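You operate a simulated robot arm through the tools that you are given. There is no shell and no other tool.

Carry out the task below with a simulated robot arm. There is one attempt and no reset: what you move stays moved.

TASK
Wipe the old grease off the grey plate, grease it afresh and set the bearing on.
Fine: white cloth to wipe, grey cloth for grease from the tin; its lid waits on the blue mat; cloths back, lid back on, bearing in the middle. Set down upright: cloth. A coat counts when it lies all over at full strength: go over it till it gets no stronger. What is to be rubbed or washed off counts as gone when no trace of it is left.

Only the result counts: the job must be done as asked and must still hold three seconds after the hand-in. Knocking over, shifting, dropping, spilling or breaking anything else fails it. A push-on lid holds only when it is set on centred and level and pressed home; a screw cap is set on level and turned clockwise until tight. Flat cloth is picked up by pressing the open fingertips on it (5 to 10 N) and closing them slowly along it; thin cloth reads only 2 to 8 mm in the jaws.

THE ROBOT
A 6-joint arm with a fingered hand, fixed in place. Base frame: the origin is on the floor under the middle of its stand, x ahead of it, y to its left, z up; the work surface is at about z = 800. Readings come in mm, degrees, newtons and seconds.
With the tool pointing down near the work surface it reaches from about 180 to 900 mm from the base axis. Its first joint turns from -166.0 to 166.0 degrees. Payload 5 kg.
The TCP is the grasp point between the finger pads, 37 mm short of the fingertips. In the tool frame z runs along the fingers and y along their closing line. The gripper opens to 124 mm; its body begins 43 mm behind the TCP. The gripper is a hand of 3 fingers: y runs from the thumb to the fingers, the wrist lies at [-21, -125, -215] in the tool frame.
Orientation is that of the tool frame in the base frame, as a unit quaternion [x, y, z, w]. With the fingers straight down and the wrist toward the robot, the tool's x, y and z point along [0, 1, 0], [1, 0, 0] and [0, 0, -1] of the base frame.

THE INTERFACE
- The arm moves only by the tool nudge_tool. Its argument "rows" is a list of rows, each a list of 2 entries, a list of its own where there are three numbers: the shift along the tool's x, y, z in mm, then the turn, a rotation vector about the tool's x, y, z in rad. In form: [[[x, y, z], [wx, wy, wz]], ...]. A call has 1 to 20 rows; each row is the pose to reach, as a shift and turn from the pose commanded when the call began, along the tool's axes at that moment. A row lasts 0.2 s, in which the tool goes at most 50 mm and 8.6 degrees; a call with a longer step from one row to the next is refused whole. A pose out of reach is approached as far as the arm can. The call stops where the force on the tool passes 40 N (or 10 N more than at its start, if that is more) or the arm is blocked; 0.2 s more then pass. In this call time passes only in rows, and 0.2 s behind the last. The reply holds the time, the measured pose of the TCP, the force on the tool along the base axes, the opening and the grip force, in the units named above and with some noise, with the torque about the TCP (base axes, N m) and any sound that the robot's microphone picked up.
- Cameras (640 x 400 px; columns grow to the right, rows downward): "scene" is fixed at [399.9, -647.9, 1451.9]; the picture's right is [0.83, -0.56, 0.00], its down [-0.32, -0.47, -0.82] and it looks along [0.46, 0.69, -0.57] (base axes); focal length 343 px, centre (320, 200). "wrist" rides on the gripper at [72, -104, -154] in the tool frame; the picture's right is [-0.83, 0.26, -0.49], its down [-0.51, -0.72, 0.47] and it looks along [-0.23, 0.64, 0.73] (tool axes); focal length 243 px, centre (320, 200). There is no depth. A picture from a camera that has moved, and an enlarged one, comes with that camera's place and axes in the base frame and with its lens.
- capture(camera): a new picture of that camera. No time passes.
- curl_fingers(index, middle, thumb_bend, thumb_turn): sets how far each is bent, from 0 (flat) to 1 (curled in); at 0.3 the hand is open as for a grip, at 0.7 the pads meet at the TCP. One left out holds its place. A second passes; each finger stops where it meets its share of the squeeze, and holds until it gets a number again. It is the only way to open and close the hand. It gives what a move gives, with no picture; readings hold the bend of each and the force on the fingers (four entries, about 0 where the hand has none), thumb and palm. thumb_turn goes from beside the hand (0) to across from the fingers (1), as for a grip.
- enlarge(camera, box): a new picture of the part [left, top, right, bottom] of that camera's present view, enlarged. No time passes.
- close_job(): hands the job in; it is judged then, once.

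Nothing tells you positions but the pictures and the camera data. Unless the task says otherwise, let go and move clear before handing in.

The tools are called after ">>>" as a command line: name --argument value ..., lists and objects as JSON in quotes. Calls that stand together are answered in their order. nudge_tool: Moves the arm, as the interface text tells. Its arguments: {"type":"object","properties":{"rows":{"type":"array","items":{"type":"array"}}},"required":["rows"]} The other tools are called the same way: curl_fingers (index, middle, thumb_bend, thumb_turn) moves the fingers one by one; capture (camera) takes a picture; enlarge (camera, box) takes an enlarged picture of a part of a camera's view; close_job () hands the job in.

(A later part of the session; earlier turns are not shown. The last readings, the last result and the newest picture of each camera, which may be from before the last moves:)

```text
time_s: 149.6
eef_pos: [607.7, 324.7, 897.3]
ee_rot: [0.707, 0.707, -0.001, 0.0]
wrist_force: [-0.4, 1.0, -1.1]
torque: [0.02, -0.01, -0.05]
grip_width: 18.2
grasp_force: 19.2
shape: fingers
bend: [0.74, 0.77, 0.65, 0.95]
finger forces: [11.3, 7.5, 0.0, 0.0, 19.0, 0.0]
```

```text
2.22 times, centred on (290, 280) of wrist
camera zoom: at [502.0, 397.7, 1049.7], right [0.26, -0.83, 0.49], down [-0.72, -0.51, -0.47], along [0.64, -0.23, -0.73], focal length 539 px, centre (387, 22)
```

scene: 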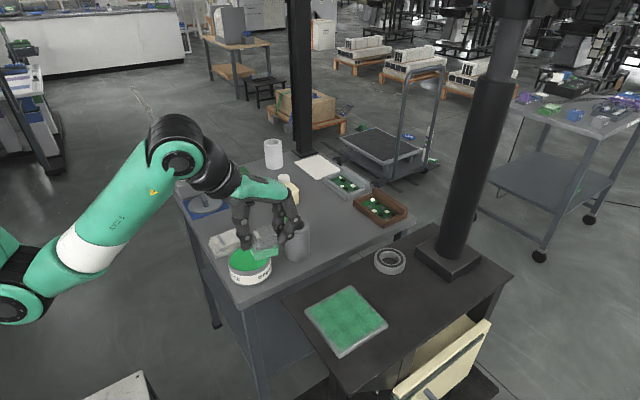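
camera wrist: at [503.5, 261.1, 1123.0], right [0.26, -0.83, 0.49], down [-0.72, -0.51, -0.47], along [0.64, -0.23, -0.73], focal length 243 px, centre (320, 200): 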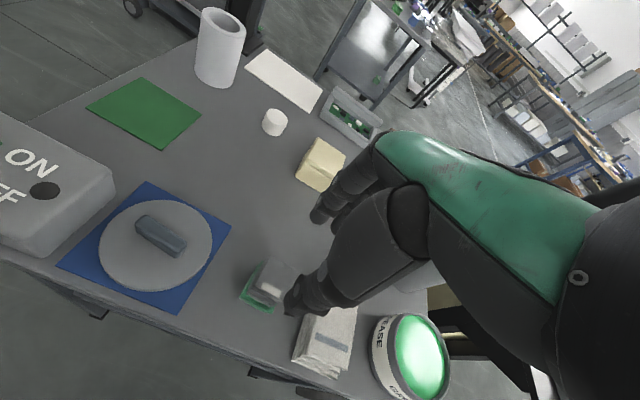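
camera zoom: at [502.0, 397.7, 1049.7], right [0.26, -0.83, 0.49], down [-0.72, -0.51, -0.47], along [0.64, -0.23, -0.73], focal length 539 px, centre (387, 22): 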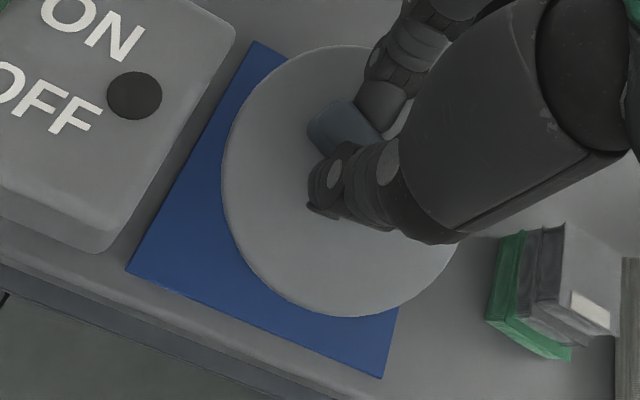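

The lid is held but tilted, with the thumb side low by roughly 10°. I'll raise it, rotate the tool about its x axis to level the lid, and check.

>>> nudge_tool --rows '[[[0, 0, -35], [0, 0, 0]], [[0, 0, -70], [0.05, 0, 0]], [[0, 0, -90], [0.12, 0, 0]], [[0, 0, -90], [0.18, 0, 0]]]'

>>> enlarge --camera "scene" --box '[165, 130, 225, 190]'

>>> enlarge --camera "wrist" --box '[190, 190, 390, 370]'

```text
time_s: 150.6
eef_pos: [607.0, 324.6, 985.8]
ee_rot: [0.704, 0.704, -0.064, -0.064]
wrist_force: [-0.3, 0.2, 0.1]
torque: [0.01, 0.03, 0.02]
grip_width: 18.1
grasp_force: 19.2
shape: fingers
bend: [0.74, 0.77, 0.65, 0.95]
finger forces: [11.4, 7.5, 0.1, 0.0, 19.1, 0.0]
```

```text
6.67 times, centred on (195, 160) of scene
camera zoom: at [399.9, -647.9, 1451.9], right [0.83, -0.56, 0.0], down [-0.32, -0.47, -0.82], along [0.46, 0.69, -0.57], focal length 2284 px, centre (1153, 467)
```

zoom: 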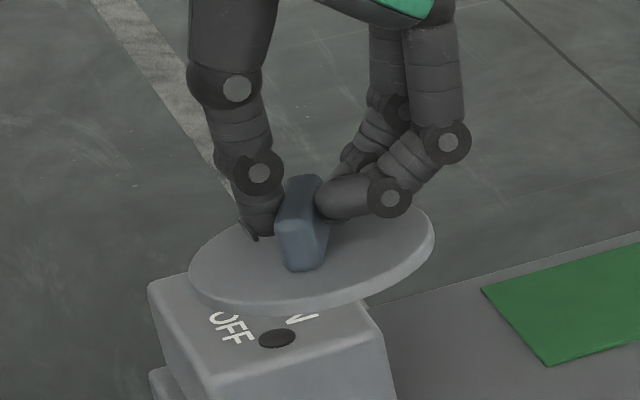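

```text
2.22 times, centred on (290, 280) of wrist
camera zoom: at [531.8, 397.4, 1156.4], right [0.35, -0.83, 0.44], down [-0.79, -0.51, -0.33], along [0.5, -0.23, -0.84], focal length 539 px, centre (387, 22)
```

zoom: 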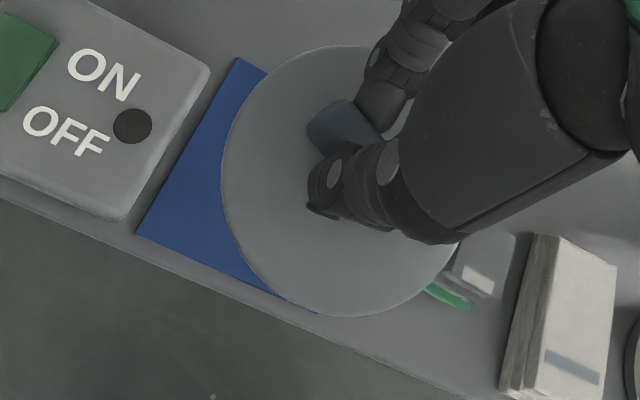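

The lid now looks level. I'll carry it over the tin at height and check the alignment from both cameras.

>>> nudge_tool --rows '[[[-45, 0, 0], [0, 0, 0]], [[-90, 0, 0], [0, 0, 0]], [[-135, 0, 0], [0, 0, 0]], [[-180, 1, 0], [0, 0, 0]], [[-225, 2, 0], [0, 0, 0]], [[-270, 3, 0], [0, 0, 0]], [[-315, 3, 0], [0, 0, 0]], [[-345, 3, 0], [0, 0, 0]], [[-358.5, 3, 0], [0, 0, 0]]]'

>>> enlarge --camera "scene" --box '[200, 170, 310, 290]'

>>> capture --camera "wrist"

```text
time_s: 152.6
eef_pos: [609.4, -34.0, 986.1]
ee_rot: [0.704, 0.704, -0.063, -0.064]
wrist_force: [-0.4, 0.5, -0.8]
torque: [-0.02, -0.01, -0.02]
grip_width: 17.9
grasp_force: 19.3
shape: fingers
bend: [0.74, 0.77, 0.65, 0.95]
finger forces: [11.5, 7.3, 0.0, 0.0, 18.8, 0.0]
```

```text
3.33 times, centred on (255, 230) of scene
camera zoom: at [399.9, -647.9, 1451.9], right [0.83, -0.56, 0.0], down [-0.32, -0.47, -0.82], along [0.46, 0.69, -0.57], focal length 1142 px, centre (537, 100)
```

zoom: 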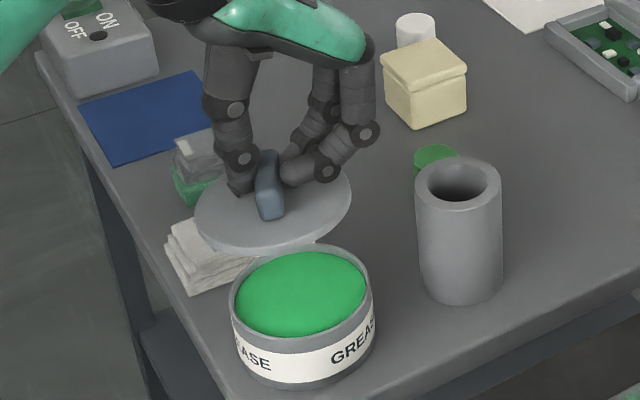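

```text
taken
camera wrist: at [531.8, 38.4, 1155.8], right [0.35, -0.83, 0.44], down [-0.79, -0.51, -0.33], along [0.5, -0.23, -0.83], focal length 243 px, centre (320, 200)
```

wrist: 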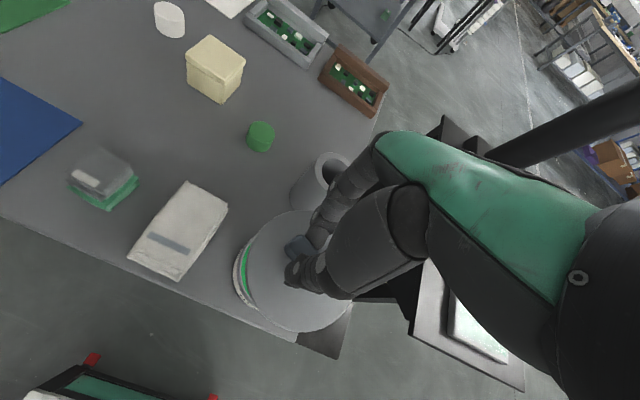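

>>> nudge_tool --rows '[[[0, 5.4, 29.5], [0, 0, 0]], [[0, 9.5, 52], [0, 0, 0]], [[0, 11.5, 63], [0, 0, 0]]]'

>>> enlarge --camera "scene" --box '[210, 200, 310, 300]'

>>> enlarge --camera "wrist" --box '[190, 180, 390, 370]'

```text
time_s: 153.4
eef_pos: [609.4, -32.3, 921.7]
ee_rot: [0.704, 0.704, -0.064, -0.064]
wrist_force: [0.5, 0.2, -0.8]
torque: [0.03, 0.01, 0.01]
grip_width: 18.4
grasp_force: 18.9
shape: fingers
bend: [0.74, 0.77, 0.65, 0.95]
finger forces: [11.5, 7.3, 0.1, 0.1, 18.9, 0.1]
```

```text
4.00 times, centred on (260, 250) of scene
camera zoom: at [399.9, -647.9, 1451.9], right [0.83, -0.56, 0.0], down [-0.32, -0.47, -0.82], along [0.46, 0.69, -0.57], focal length 1371 px, centre (560, 0)
```

zoom: 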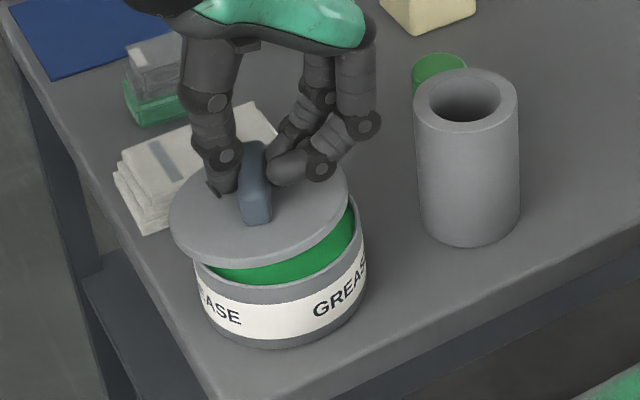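

```text
2.11 times, centred on (290, 275) of wrist
camera zoom: at [533.2, 39.8, 1091.2], right [0.35, -0.83, 0.44], down [-0.79, -0.51, -0.33], along [0.5, -0.23, -0.83], focal length 511 px, centre (383, 42)
```

zoom: 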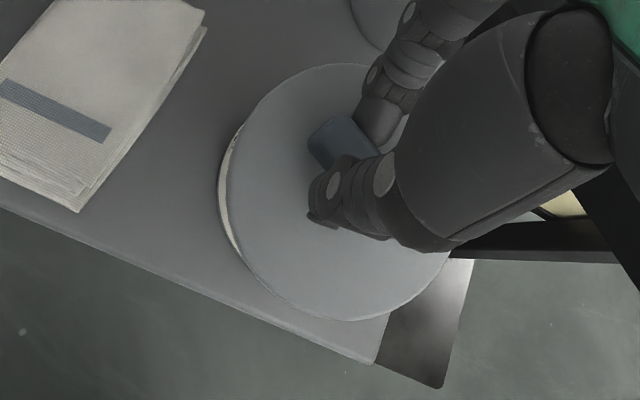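

The lid appears about 8 mm short in x and 4 mm high in y relative to the tin. I'll correct that at this height and recheck.

>>> nudge_tool --rows '[[[-4.3, 8.2, -1.5], [0, 0, 0]]]'

>>> enlarge --camera "scene" --box '[210, 200, 310, 300]'

>>> enlarge --camera "wrist" --box '[190, 180, 390, 370]'

```text
time_s: 153.8
eef_pos: [617.0, -38.7, 922.1]
ee_rot: [0.704, 0.704, -0.064, -0.064]
wrist_force: [0.3, -0.7, -1.0]
torque: [-0.01, 0.0, -0.03]
grip_width: 18.3
grasp_force: 18.8
shape: fingers
bend: [0.74, 0.77, 0.65, 0.95]
finger forces: [11.6, 7.4, 0.0, 0.0, 18.9, 0.1]
```

```text
4.00 times, centred on (260, 250) of scene
camera zoom: at [399.9, -647.9, 1451.9], right [0.83, -0.56, 0.0], down [-0.32, -0.47, -0.82], along [0.46, 0.69, -0.57], focal length 1371 px, centre (560, 0)
```

zoom: 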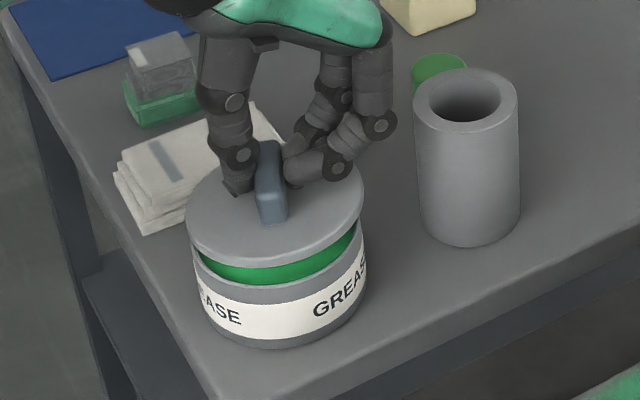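

```text
2.11 times, centred on (290, 275) of wrist
camera zoom: at [541.6, 34.7, 1091.4], right [0.35, -0.83, 0.44], down [-0.79, -0.51, -0.33], along [0.5, -0.23, -0.83], focal length 511 px, centre (383, 42)
```

zoom: 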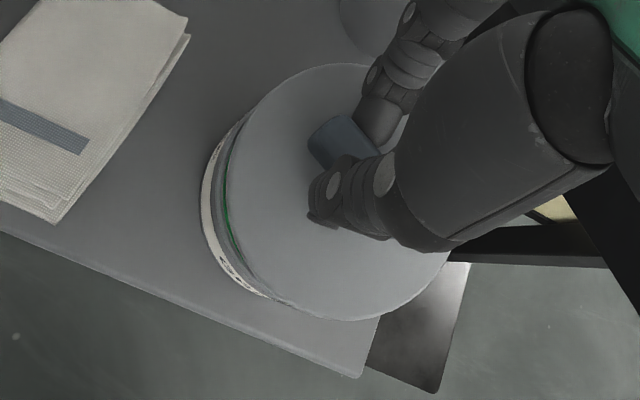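

>>> enlarge --camera "scene" --box '[228, 225, 282, 290]'

```text
6.15 times, centred on (255, 258) of scene
camera zoom: at [399.9, -647.9, 1451.9], right [0.83, -0.56, 0.0], down [-0.32, -0.47, -0.82], along [0.46, 0.69, -0.57], focal length 2109 px, centre (720, -154)
```

zoom: 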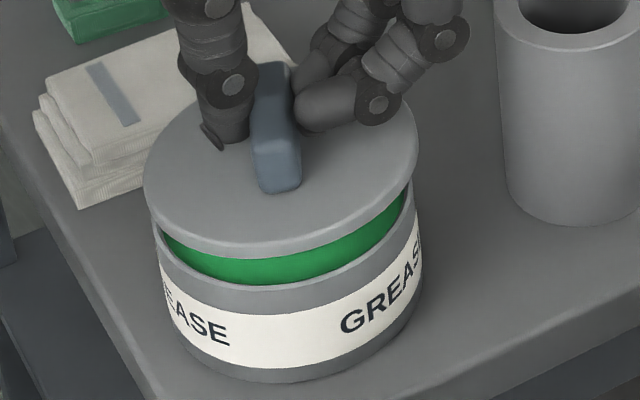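

>>> enlarge --camera "scene" --box '[230, 240, 266, 276]'

>>> enlarge --camera "scene" --box '[246, 240, 282, 276]'

```text
11.11 times, centred on (248, 258) of scene
camera zoom: at [399.9, -647.9, 1451.9], right [0.83, -0.56, 0.0], down [-0.32, -0.47, -0.82], along [0.46, 0.69, -0.57], focal length 3807 px, centre (1120, -444)
```

zoom: 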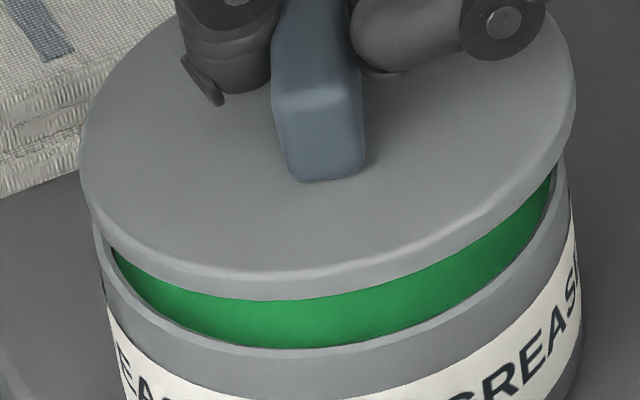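

```text
11.11 times, centred on (264, 258) of scene
camera zoom: at [399.9, -647.9, 1451.9], right [0.83, -0.56, 0.0], down [-0.32, -0.47, -0.82], along [0.46, 0.69, -0.57], focal length 3807 px, centre (942, -444)
```

zoom: 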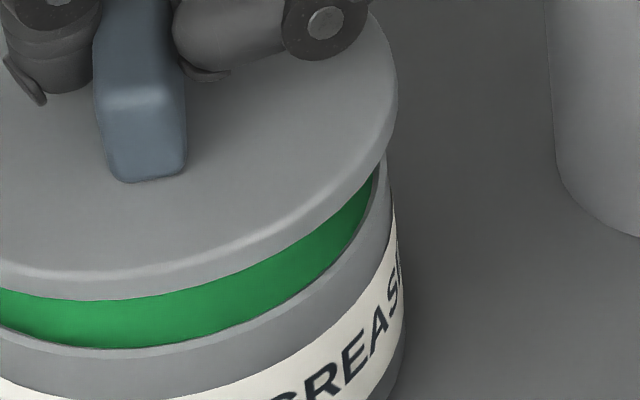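

The lid is parallel to the rim and centred left-to-right within about 1 mm. I'll lower it partway and re-check.

>>> nudge_tool --rows '[[[0, 0.8, 4.2], [0, 0, 0]], [[0, 1.43, 7.9], [0, 0, 0]]]'

>>> enlarge --camera "scene" --box '[230, 240, 266, 276]'

>>> enlarge --camera "scene" --box '[246, 240, 282, 276]'

>>> enlarge --camera "wrist" --box '[190, 180, 390, 370]'

```text
time_s: 154.4
eef_pos: [617.8, -36.9, 914.2]
ee_rot: [0.705, 0.704, -0.063, -0.062]
wrist_force: [-0.5, 0.3, -0.3]
torque: [-0.03, 0.02, -0.05]
grip_width: 18.0
grasp_force: 19.3
shape: fingers
bend: [0.74, 0.77, 0.65, 0.95]
finger forces: [11.6, 7.4, 0.1, 0.0, 19.1, 0.1]
```

```text
11.11 times, centred on (248, 258) of scene
camera zoom: at [399.9, -647.9, 1451.9], right [0.83, -0.56, 0.0], down [-0.32, -0.47, -0.82], along [0.46, 0.69, -0.57], focal length 3807 px, centre (1120, -444)
```

zoom: 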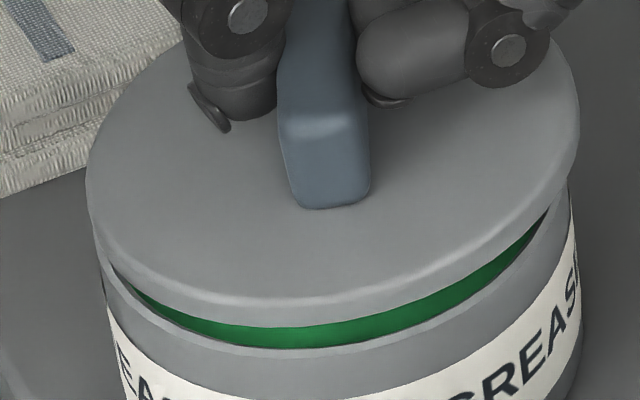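

```text
11.11 times, centred on (264, 258) of scene
camera zoom: at [399.9, -647.9, 1451.9], right [0.83, -0.56, 0.0], down [-0.32, -0.47, -0.82], along [0.46, 0.69, -0.57], focal length 3807 px, centre (942, -444)
```

zoom: 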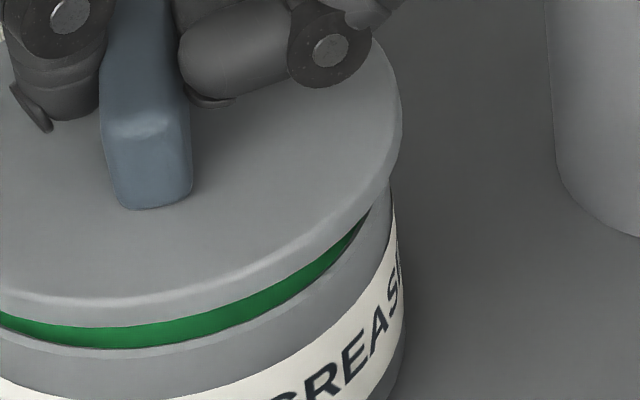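

```text
2.11 times, centred on (290, 275) of wrist
camera zoom: at [541.9, 35.0, 1083.0], right [0.35, -0.83, 0.44], down [-0.79, -0.51, -0.33], along [0.5, -0.23, -0.83], focal length 511 px, centre (383, 42)
```

zoom: 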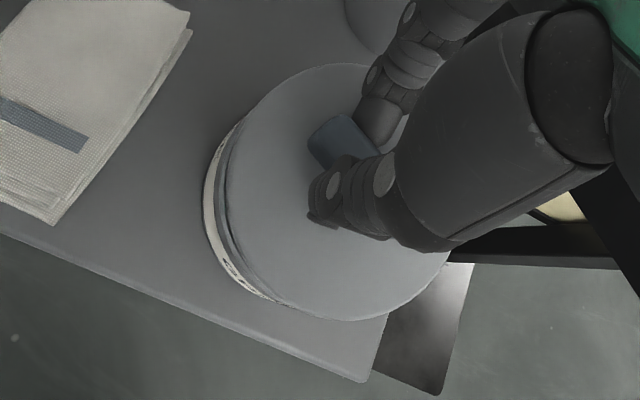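

>>> enlarge --camera "wrist" --box '[230, 200, 320, 290]'

>>> enlarge --camera "wrist" --box '[250, 260, 340, 350]'

```text
4.44 times, centred on (275, 245) of wrist
camera zoom: at [541.9, 35.0, 1083.0], right [0.35, -0.83, 0.44], down [-0.79, -0.51, -0.33], along [0.5, -0.23, -0.83], focal length 1078 px, centre (520, 0)
```

zoom: 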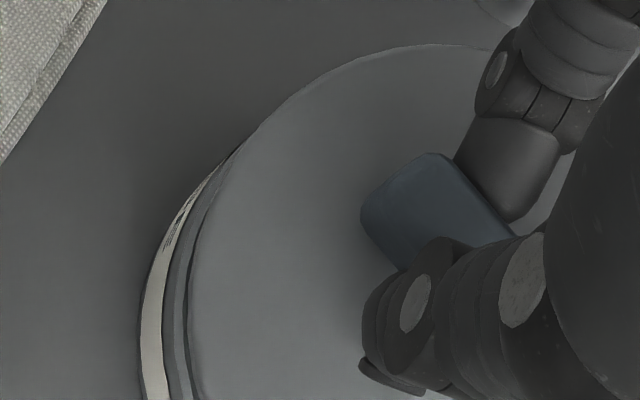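

```text
4.44 times, centred on (295, 305) of wrist
camera zoom: at [541.9, 35.0, 1083.0], right [0.35, -0.83, 0.44], down [-0.79, -0.51, -0.33], along [0.5, -0.23, -0.83], focal length 1078 px, centre (431, -267)
```

zoom: 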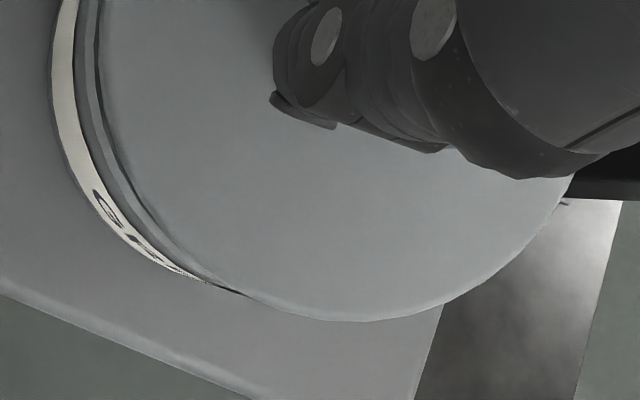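

Combining both views, the lid is tilted about 5° (the +y side low), and levelling it will also re-centre it in y. I'll apply that small rotation and look again.

>>> nudge_tool --rows '[[[0, 0, -2], [0, 0.04, 0]], [[0, 0, -2], [0, 0.085, 0]]]'

>>> enlarge --camera "scene" --box '[230, 240, 266, 276]'

>>> enlarge --camera "scene" --box '[246, 240, 282, 276]'

>>> enlarge --camera "wrist" --box '[250, 260, 340, 350]'

```text
time_s: 155.0
eef_pos: [618.6, -37.2, 914.4]
ee_rot: [0.706, 0.701, -0.033, -0.094]
wrist_force: [-0.7, -0.7, 0.5]
torque: [0.0, 0.0, -0.03]
grip_width: 18.0
grasp_force: 18.9
shape: fingers
bend: [0.74, 0.77, 0.65, 0.95]
finger forces: [11.7, 7.4, 0.1, 0.1, 19.0, 0.1]
```

```text
11.11 times, centred on (248, 258) of scene
camera zoom: at [399.9, -647.9, 1451.9], right [0.83, -0.56, 0.0], down [-0.32, -0.47, -0.82], along [0.46, 0.69, -0.57], focal length 3807 px, centre (1120, -444)
```

zoom: 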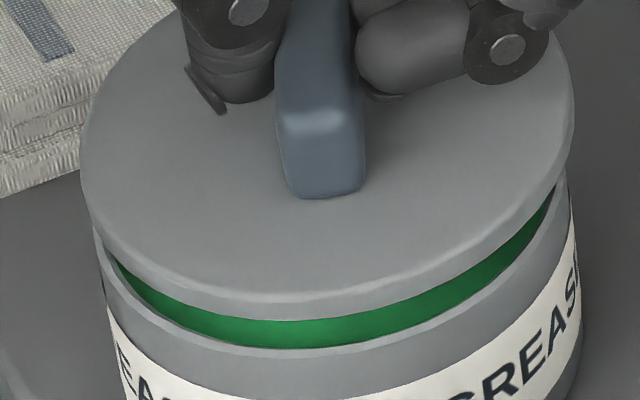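

```text
11.11 times, centred on (264, 258) of scene
camera zoom: at [399.9, -647.9, 1451.9], right [0.83, -0.56, 0.0], down [-0.32, -0.47, -0.82], along [0.46, 0.69, -0.57], focal length 3807 px, centre (942, -444)
```

zoom: 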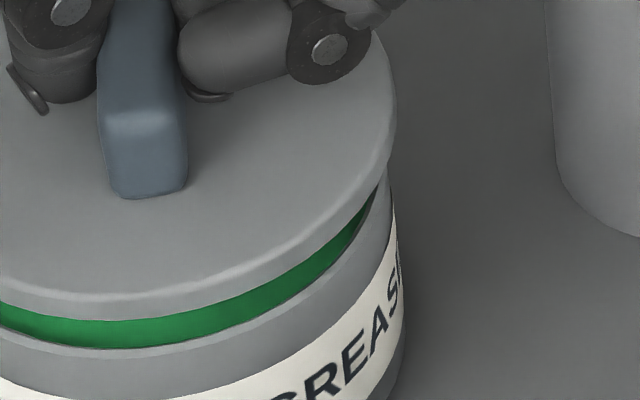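

```text
4.44 times, centred on (295, 305) of wrist
camera zoom: at [543.6, 21.6, 1090.1], right [0.33, -0.87, 0.37], down [-0.8, -0.46, -0.38], along [0.5, -0.17, -0.85], focal length 1078 px, centre (431, -267)
```

zoom: 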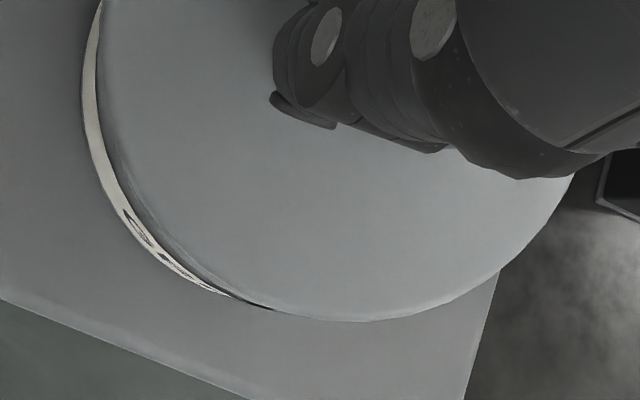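

The lid now looks level and aligned in both views. I'll lower it onto the rim in small steps.

>>> nudge_tool --rows '[[[-0.25, 0.54, 2.94], [0, 0, 0]], [[-0.42, 0.9, 4.9], [0, 0, 0]]]'

>>> enlarge --camera "scene" --box '[230, 240, 266, 276]'

```text
time_s: 155.6
eef_pos: [617.9, -36.8, 910.2]
ee_rot: [0.707, 0.701, -0.033, -0.093]
wrist_force: [-0.6, -1.0, -0.6]
torque: [-0.02, 0.01, -0.02]
grip_width: 17.9
grasp_force: 19.0
shape: fingers
bend: [0.74, 0.77, 0.65, 0.95]
finger forces: [11.6, 7.4, 0.1, 0.1, 19.0, 0.0]
```

```text
11.11 times, centred on (248, 258) of scene
camera zoom: at [399.9, -647.9, 1451.9], right [0.83, -0.56, 0.0], down [-0.32, -0.47, -0.82], along [0.46, 0.69, -0.57], focal length 3807 px, centre (1120, -444)
```

zoom: 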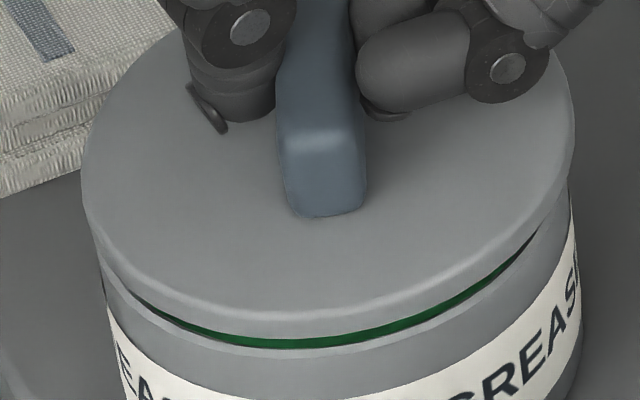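

>>> nudge_tool --rows '[[[-0.17, 0.36, 1.96], [0, 0, 0]], [[-0.29, 0.63, 3.4], [0, 0, 0]]]'

>>> enlarge --camera "scene" --box '[230, 240, 266, 276]'

>>> enlarge --camera "scene" --box '[246, 240, 282, 276]'

```text
time_s: 156.2
eef_pos: [616.9, -38.1, 906.6]
ee_rot: [0.707, 0.701, -0.033, -0.094]
wrist_force: [0.2, 0.0, -0.5]
torque: [0.02, -0.02, 0.0]
grip_width: 18.2
grasp_force: 18.8
shape: fingers
bend: [0.74, 0.77, 0.65, 0.95]
finger forces: [11.6, 7.3, 0.1, 0.1, 19.0, 0.1]
```

```text
11.11 times, centred on (248, 258) of scene
camera zoom: at [399.9, -647.9, 1451.9], right [0.83, -0.56, 0.0], down [-0.32, -0.47, -0.82], along [0.46, 0.69, -0.57], focal length 3807 px, centre (1120, -444)
```

zoom: 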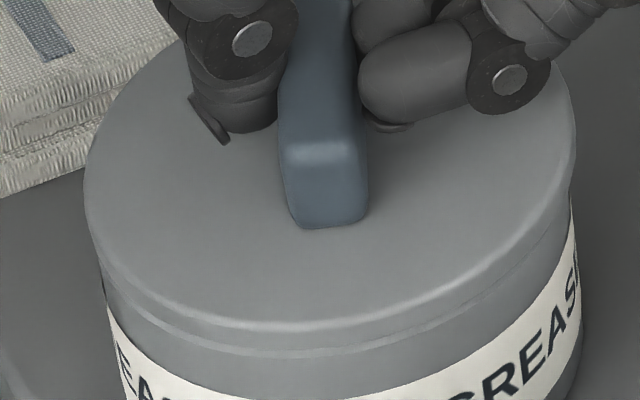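

```text
11.11 times, centred on (264, 258) of scene
camera zoom: at [399.9, -647.9, 1451.9], right [0.83, -0.56, 0.0], down [-0.32, -0.47, -0.82], along [0.46, 0.69, -0.57], focal length 3807 px, centre (942, -444)
```

zoom: 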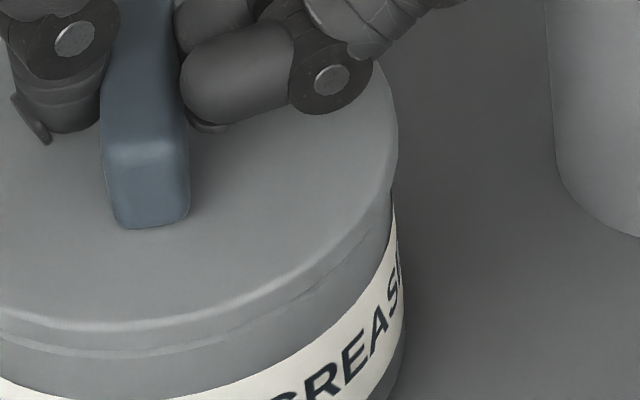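

>>> nudge_tool --rows '[[[-0.12, 0.27, 1.47], [0, 0, 0]], [[-0.21, 0.45, 2.45], [0, 0, 0]]]'

```text
time_s: 156.8
eef_pos: [618.8, -37.1, 903.9]
ee_rot: [0.707, 0.701, -0.033, -0.094]
wrist_force: [-1.3, -0.2, -0.9]
torque: [-0.01, 0.0, 0.04]
grip_width: 18.0
grasp_force: 19.8
shape: fingers
bend: [0.74, 0.77, 0.65, 0.95]
finger forces: [11.6, 7.4, 0.0, 0.0, 19.0, 0.0]
```

>>> nudge_tool --rows '[[[-0.1, 0.2, 1], [0, 0, 0]], [[-0.17, 0.36, 1.96], [0, 0, 0]]]'

>>> enlarge --camera "scene" --box '[230, 240, 266, 276]'

>>> enlarge --camera "scene" --box '[246, 240, 282, 276]'

```text
time_s: 157.4
eef_pos: [617.3, -38.8, 901.8]
ee_rot: [0.707, 0.701, -0.034, -0.093]
wrist_force: [0.9, -0.4, 2.1]
torque: [0.02, 0.09, -0.04]
grip_width: 18.0
grasp_force: 18.5
shape: fingers
bend: [0.74, 0.77, 0.65, 0.95]
finger forces: [11.2, 7.7, 0.0, 0.0, 18.6, 0.1]
```

```text
11.11 times, centred on (248, 258) of scene
camera zoom: at [399.9, -647.9, 1451.9], right [0.83, -0.56, 0.0], down [-0.32, -0.47, -0.82], along [0.46, 0.69, -0.57], focal length 3807 px, centre (1120, -444)
```

zoom: 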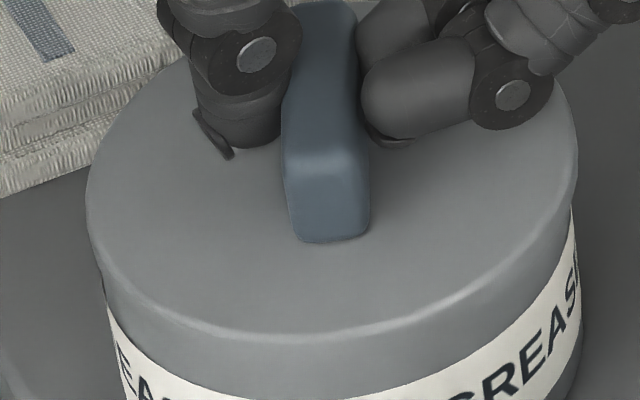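

```text
11.11 times, centred on (264, 258) of scene
camera zoom: at [399.9, -647.9, 1451.9], right [0.83, -0.56, 0.0], down [-0.32, -0.47, -0.82], along [0.46, 0.69, -0.57], focal length 3807 px, centre (942, -444)
```

zoom: 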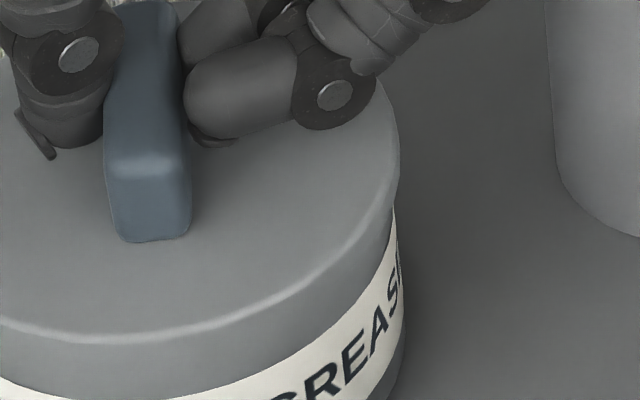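

The lid has touched down on the rim, centred within about 1–2 mm. I'll press down gently while still holding the knob.

>>> nudge_tool --rows '[[[-0.08, 0.18, 1], [0, 0, 0]], [[-0.12, 0.27, 1.5], [0, 0, 0]]]'

>>> enlarge --camera "scene" --box '[230, 240, 266, 276]'

```text
time_s: 158.0
eef_pos: [617.7, -38.6, 900.9]
ee_rot: [0.706, 0.701, -0.033, -0.092]
wrist_force: [-0.7, -2.4, 6.5]
torque: [-0.02, 0.23, 0.05]
grip_width: 18.2
grasp_force: 18.9
shape: fingers
bend: [0.75, 0.77, 0.65, 0.95]
finger forces: [10.2, 8.6, 0.1, 0.0, 18.9, 0.0]
```

```text
11.11 times, centred on (248, 258) of scene
camera zoom: at [399.9, -647.9, 1451.9], right [0.83, -0.56, 0.0], down [-0.32, -0.47, -0.82], along [0.46, 0.69, -0.57], focal length 3807 px, centre (1120, -444)
```

zoom: 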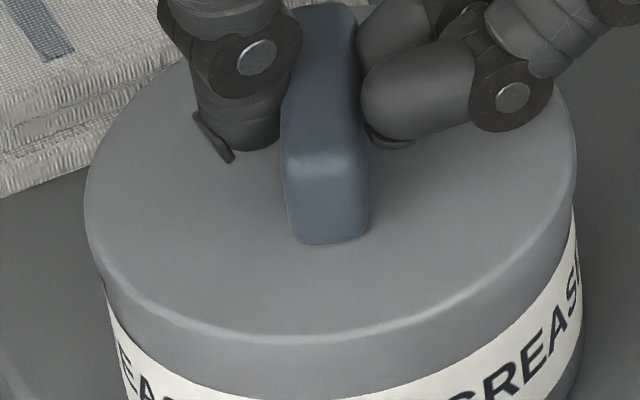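

The lid sits exactly where it was originally. I'll release the knob gently and rise straight up.

>>> curl_fingers --index 0.68 --middle 0.7 --thumb_bend 0.59

>>> enlarge --camera "scene" --box '[228, 225, 282, 290]'

```text
time_s: 159.0
eef_pos: [617.8, -37.9, 901.4]
ee_rot: [0.706, 0.701, -0.033, -0.092]
wrist_force: [0.5, 2.3, 8.4]
torque: [0.04, -0.06, -0.07]
grip_width: 24.3
grasp_force: 4.5
shape: fingers
bend: [0.7, 0.7, 0.58, 0.97]
finger forces: [7.2, 1.8, 0.1, 0.0, 0.9, 0.0]
```

```text
6.15 times, centred on (255, 258) of scene
camera zoom: at [399.9, -647.9, 1451.9], right [0.83, -0.56, 0.0], down [-0.32, -0.47, -0.82], along [0.46, 0.69, -0.57], focal length 2109 px, centre (720, -154)
```

zoom: 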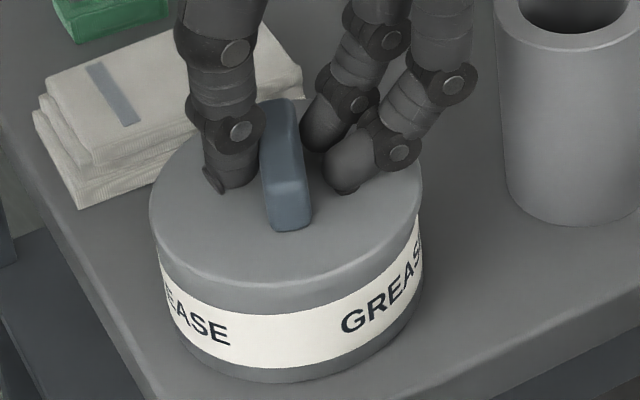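

>>> nudge_tool --rows '[[[0.25, -0.54, -2.9], [0, 0, 0]], [[0.84, -1.8, -9.8], [0, 0, 0]], [[2.5, -5.4, -29.4], [0, 0, 0]], [[5, -10.7, -58.8], [0, 0, 0]]]'

>>> enlarge --camera "scene" --box '[228, 225, 282, 290]'

>>> enlarge --camera "scene" --box '[210, 200, 310, 300]'

>>> capture --camera "wrist"

```text
time_s: 160.0
eef_pos: [617.6, -39.1, 959.9]
ee_rot: [0.707, 0.701, -0.033, -0.094]
wrist_force: [-0.4, 0.1, -0.1]
torque: [0.02, -0.03, 0.0]
grip_width: 26.1
grasp_force: 0.0
shape: fingers
bend: [0.68, 0.7, 0.59, 0.97]
finger forces: [0.0, 0.0, 0.0, 0.0, 0.0, 0.0]
heard: snap
```

```text
6.15 times, centred on (255, 258) of scene
camera zoom: at [399.9, -647.9, 1451.9], right [0.83, -0.56, 0.0], down [-0.32, -0.47, -0.82], along [0.46, 0.69, -0.57], focal length 2109 px, centre (720, -154)
```

zoom: 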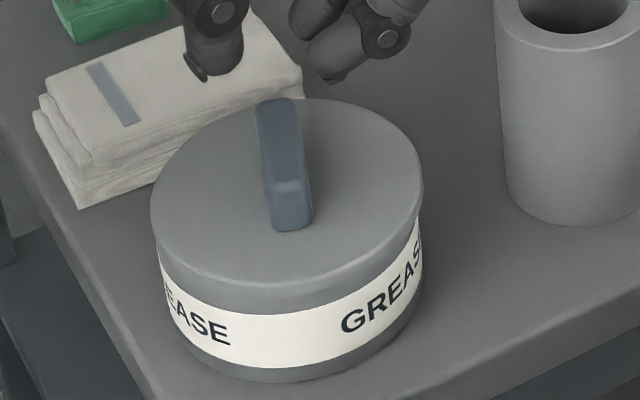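

```text
4.00 times, centred on (260, 250) of scene
camera zoom: at [399.9, -647.9, 1451.9], right [0.83, -0.56, 0.0], down [-0.32, -0.47, -0.82], along [0.46, 0.69, -0.57], focal length 1371 px, centre (560, 0)
```

zoom: 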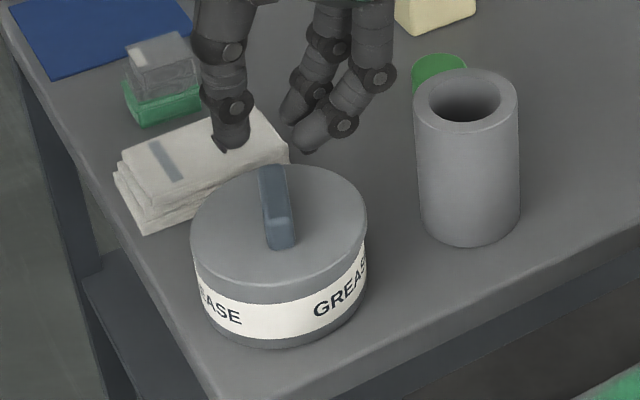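

```text
taken
camera wrist: at [543.4, 20.3, 1135.9], right [0.33, -0.87, 0.37], down [-0.8, -0.47, -0.38], along [0.5, -0.17, -0.85], focal length 243 px, centre (320, 200)
```

wrist: 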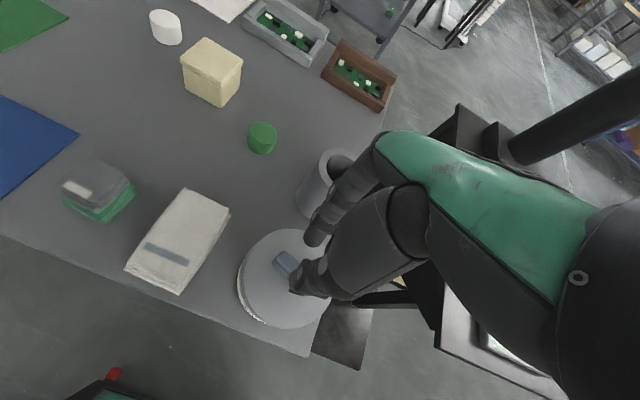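

A snap was heard as I rose. I'll inspect the lid's seating closely.

>>> enlarge --camera "scene" --box '[230, 240, 266, 276]'

>>> enlarge --camera "scene" --box '[246, 240, 282, 276]'

>>> enlarge --camera "wrist" --box '[210, 210, 340, 340]'

```text
11.11 times, centred on (248, 258) of scene
camera zoom: at [399.9, -647.9, 1451.9], right [0.83, -0.56, 0.0], down [-0.32, -0.47, -0.82], along [0.46, 0.69, -0.57], focal length 3807 px, centre (1120, -444)
```

zoom: 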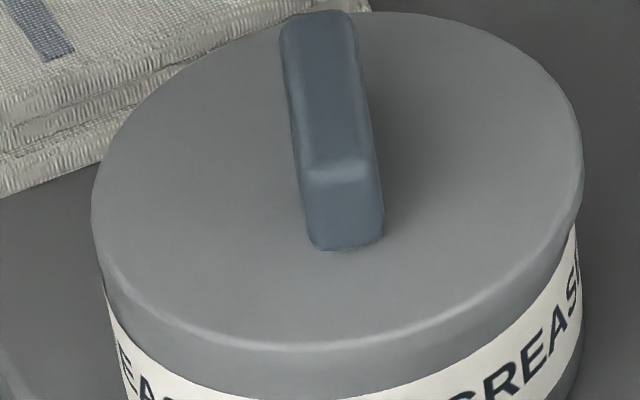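

```text
11.11 times, centred on (264, 258) of scene
camera zoom: at [399.9, -647.9, 1451.9], right [0.83, -0.56, 0.0], down [-0.32, -0.47, -0.82], along [0.46, 0.69, -0.57], focal length 3807 px, centre (942, -444)
```

zoom: 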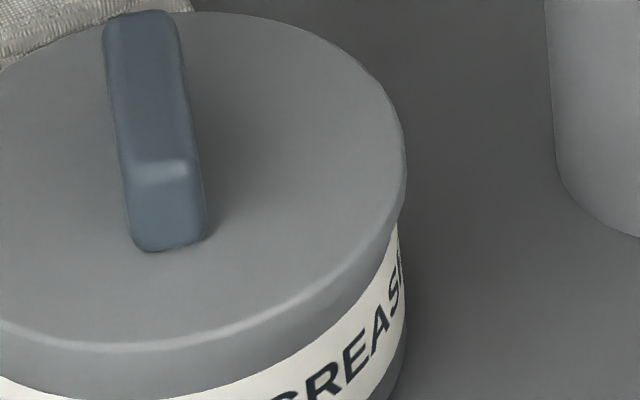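

```text
3.08 times, centred on (275, 275) of wrist
camera zoom: at [543.4, 20.3, 1135.9], right [0.33, -0.87, 0.37], down [-0.8, -0.47, -0.38], along [0.5, -0.17, -0.85], focal length 746 px, centre (458, -31)
```

zoom: 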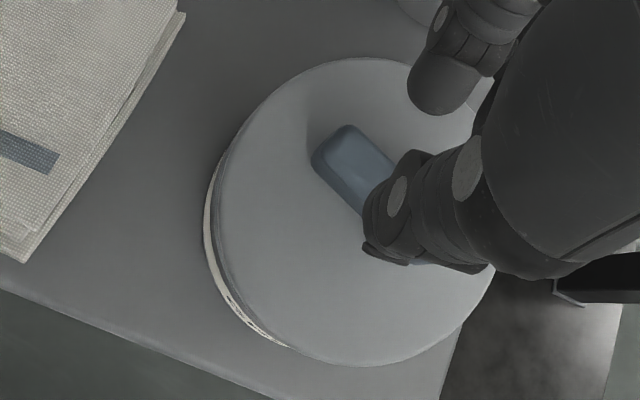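

The lid is level and front-back aligned, but it sits about 2 mm off along one direction. I'll bring the tool back to vertical, then nudge it into centre and press it home.

>>> nudge_tool --rows '[[[0, 0, 0], [-0.09, -0.042, -0.004]], [[0, 0, 0], [-0.18, -0.085, -0.0077]]]'

>>> nudge_tool --rows '[[[0, -8, 0], [0, 0, 0.1]], [[0, -16, 0], [0, 0, 0.2]], [[0, -18, 0], [0, 0, 0.3]]]'

>>> enlarge --camera "scene" --box '[200, 180, 310, 300]'

>>> capture --camera "wrist"

```text
time_s: 160.6
eef_pos: [618.5, -39.6, 959.8]
ee_rot: [0.707, 0.707, 0.0, 0.0]
wrist_force: [0.7, 0.5, 0.4]
torque: [0.01, -0.02, 0.01]
grip_width: 26.6
grasp_force: 0.1
shape: fingers
bend: [0.68, 0.7, 0.59, 0.97]
finger forces: [0.0, 0.0, 0.0, 0.0, 0.0, 0.1]
```

```text
time_s: 161.4
eef_pos: [598.8, -37.2, 960.8]
ee_rot: [0.805, 0.593, 0.0, 0.0]
wrist_force: [-0.2, 0.8, -0.2]
torque: [0.02, -0.03, -0.02]
grip_width: 26.3
grasp_force: 0.1
shape: fingers
bend: [0.68, 0.7, 0.59, 0.97]
finger forces: [0.0, 0.0, 0.0, 0.0, 0.1, 0.1]
```

```text
3.33 times, centred on (255, 240) of scene
camera zoom: at [399.9, -647.9, 1451.9], right [0.83, -0.56, 0.0], down [-0.32, -0.47, -0.82], along [0.46, 0.69, -0.57], focal length 1142 px, centre (537, 67)
```

zoom: 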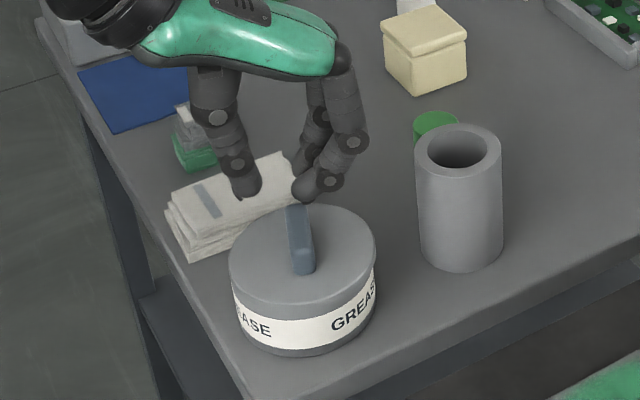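

```text
taken
camera wrist: at [521.2, 62.0, 1114.4], right [0.0, -0.87, 0.49], down [-0.84, -0.27, -0.47], along [0.54, -0.41, -0.73], focal length 243 px, centre (320, 200)
```

wrist: 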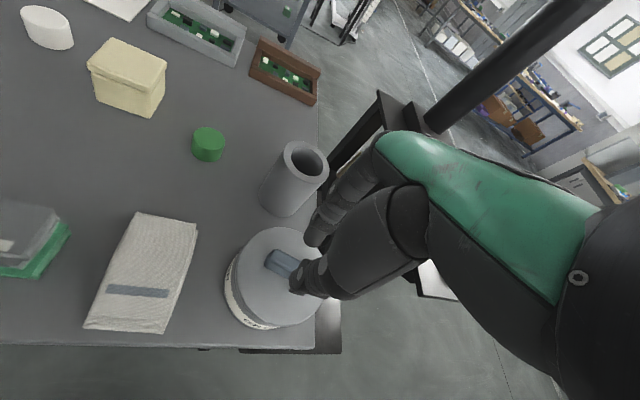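

The tool is vertical and aligned with the knob. I'll lower around the knob and grip it very lightly to re-centre the lid.

>>> curl_fingers --index 0.6 --middle 0.6 --thumb_bend 0.57

>>> nudge_tool --rows '[[[2.2, 3.4, 15], [0, 0, 0]], [[2.2, 3.4, 30], [0, 0, 0]], [[2.2, 3.4, 42], [0, 0, 0]], [[2.2, 3.4, 48], [0, 0, 0]]]'

>>> enlarge --camera "scene" --box '[228, 215, 282, 290]'

>>> enlarge --camera "wrist" --box '[200, 200, 360, 340]'

```text
time_s: 162.4
eef_pos: [600.4, -38.3, 961.3]
ee_rot: [0.805, 0.593, 0.0, 0.0]
wrist_force: [0.1, 0.7, 0.1]
torque: [0.0, -0.01, -0.02]
grip_width: 42.3
grasp_force: 0.1
shape: fingers
bend: [0.6, 0.6, 0.56, 0.97]
finger forces: [0.0, 0.1, 0.0, 0.1, 0.1, 0.0]
```

```text
time_s: 163.4
eef_pos: [603.9, -38.2, 913.0]
ee_rot: [0.805, 0.593, 0.0, 0.0]
wrist_force: [-0.1, 0.2, 0.8]
torque: [0.0, -0.02, 0.0]
grip_width: 42.6
grasp_force: 0.1
shape: fingers
bend: [0.6, 0.6, 0.56, 0.97]
finger forces: [0.1, 0.1, 0.0, 0.0, 0.0, 0.0]
```

```text
5.33 times, centred on (255, 252) of scene
camera zoom: at [399.9, -647.9, 1451.9], right [0.83, -0.56, 0.0], down [-0.32, -0.47, -0.82], along [0.46, 0.69, -0.57], focal length 1828 px, centre (667, -80)
```

zoom: 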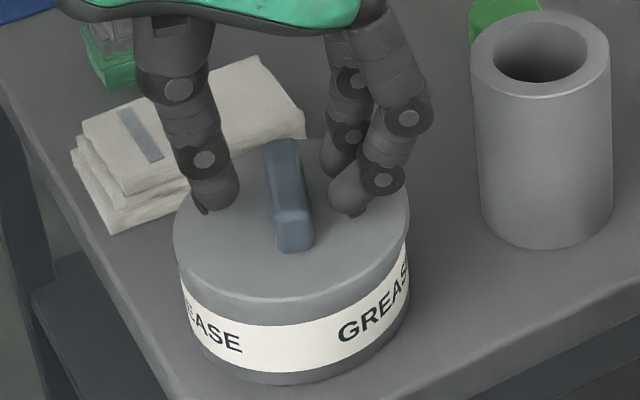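

```text
2.86 times, centred on (280, 270) of wrist
camera zoom: at [524.2, 62.8, 1065.8], right [0.0, -0.87, 0.49], down [-0.84, -0.27, -0.47], along [0.54, -0.41, -0.73], focal length 693 px, centre (434, 0)
```

zoom: 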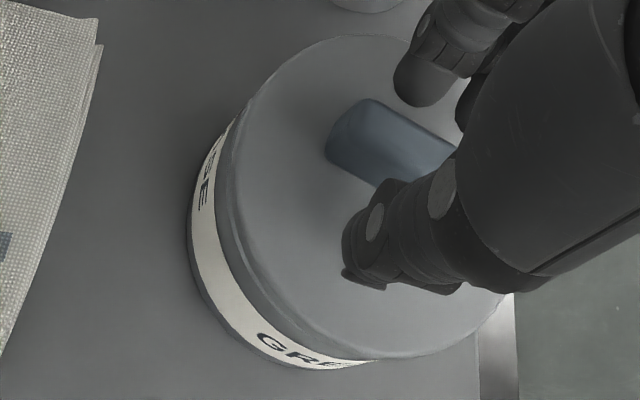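

>>> curl_fingers --index 0.66 --middle 0.66 --thumb_bend 0.64

>>> enlarge --camera "scene" --box '[228, 215, 282, 290]'

```text
time_s: 164.4
eef_pos: [602.5, -38.3, 911.6]
ee_rot: [0.805, 0.593, 0.0, 0.0]
wrist_force: [0.6, -0.4, -0.1]
torque: [-0.05, 0.01, 0.03]
grip_width: 22.7
grasp_force: 0.9
shape: fingers
bend: [0.66, 0.66, 0.64, 0.97]
finger forces: [0.5, 0.1, 0.0, 0.0, 0.1, 0.0]
```

```text
5.33 times, centred on (255, 252) of scene
camera zoom: at [399.9, -647.9, 1451.9], right [0.83, -0.56, 0.0], down [-0.32, -0.47, -0.82], along [0.46, 0.69, -0.57], focal length 1828 px, centre (667, -80)
```

zoom: 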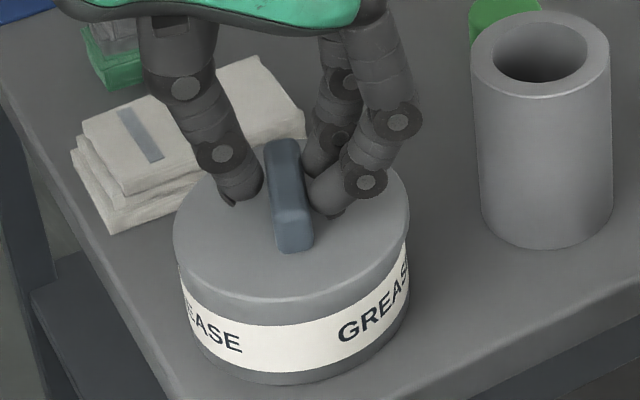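

>>> nudge_tool --rows '[[[0.3, -1.0, 0], [0, 0, 0]], [[0.6, -2.0, 0], [0, 0, 0]]]'

>>> enlarge --camera "scene" --box '[230, 240, 266, 276]'

>>> enlarge --camera "scene" --box '[246, 240, 282, 276]'

```text
time_s: 165.0
eef_pos: [602.0, -36.4, 912.1]
ee_rot: [0.805, 0.593, 0.0, 0.0]
wrist_force: [2.2, -2.1, 0.5]
torque: [-0.07, -0.05, -0.02]
grip_width: 23.4
grasp_force: 1.3
shape: fingers
bend: [0.65, 0.65, 0.64, 0.97]
finger forces: [1.5, 1.1, 0.0, 0.0, 0.0, 0.0]
```

```text
11.11 times, centred on (248, 258) of scene
camera zoom: at [399.9, -647.9, 1451.9], right [0.83, -0.56, 0.0], down [-0.32, -0.47, -0.82], along [0.46, 0.69, -0.57], focal length 3807 px, centre (1120, -444)
```

zoom: 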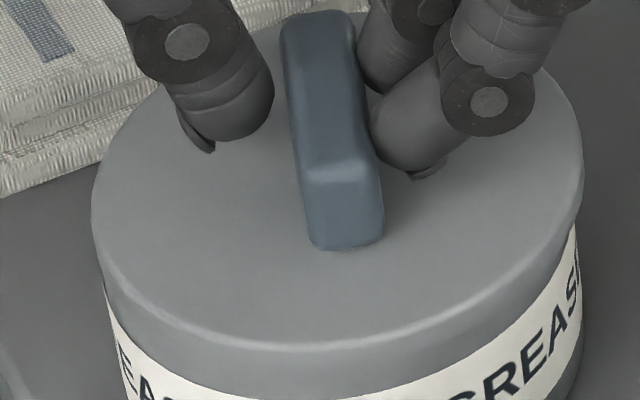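

```text
11.11 times, centred on (264, 258) of scene
camera zoom: at [399.9, -647.9, 1451.9], right [0.83, -0.56, 0.0], down [-0.32, -0.47, -0.82], along [0.46, 0.69, -0.57], focal length 3807 px, centre (942, -444)
```

zoom: 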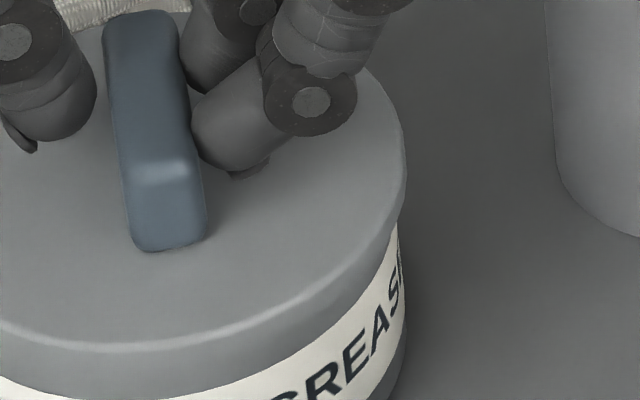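

The lid resists a 2.6 N sideways push, so it may already be snapped on. I'll back off, rise, close the fingertips, and press down on the knob from above to make sure it's home.

>>> nudge_tool --rows '[[[-0.3, 2.5, 0], [0, 0, 0]], [[-0.3, 2.5, -10], [0, 0, 0]], [[-0.3, 2.5, -40], [0, 0, 0]]]'

>>> curl_fingers --index 0.75 --middle 0.75 --thumb_bend 0.72

>>> enlarge --camera "scene" --box '[220, 190, 290, 280]'

>>> capture --camera "wrist"

```text
time_s: 165.8
eef_pos: [604.0, -37.4, 952.0]
ee_rot: [0.805, 0.593, 0.0, 0.0]
wrist_force: [0.7, -0.7, 0.7]
torque: [0.0, 0.0, 0.01]
grip_width: 22.0
grasp_force: 0.0
shape: fingers
bend: [0.66, 0.66, 0.64, 0.97]
finger forces: [0.0, 0.0, 0.0, 0.0, 0.0, 0.1]
```

```text
time_s: 166.8
eef_pos: [603.8, -38.1, 952.4]
ee_rot: [0.805, 0.594, 0.0, 0.0]
wrist_force: [0.4, -0.3, 0.2]
torque: [0.0, 0.01, 0.03]
grip_width: 1.3
grasp_force: 0.0
shape: fingers
bend: [0.74, 0.75, 0.71, 0.97]
finger forces: [0.0, 0.0, 0.0, 0.1, 0.1, 0.1]
```

```text
4.44 times, centred on (255, 235) of scene
camera zoom: at [399.9, -647.9, 1451.9], right [0.83, -0.56, 0.0], down [-0.32, -0.47, -0.82], along [0.46, 0.69, -0.57], focal length 1523 px, centre (609, 44)
```

zoom: 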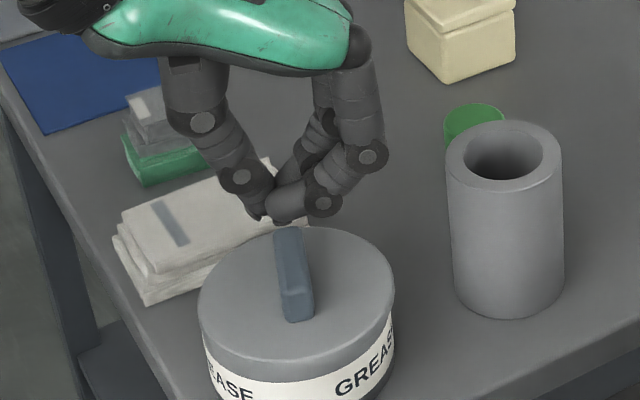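

```text
taken
camera wrist: at [525.3, 62.1, 1105.5], right [0.0, -0.87, 0.49], down [-0.84, -0.27, -0.47], along [0.54, -0.41, -0.73], focal length 243 px, centre (320, 200)
```

wrist: 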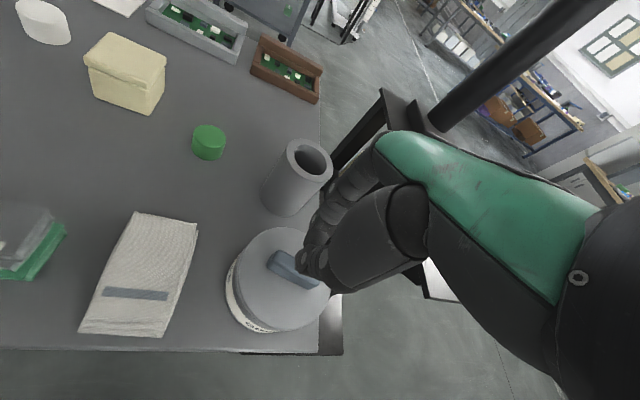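

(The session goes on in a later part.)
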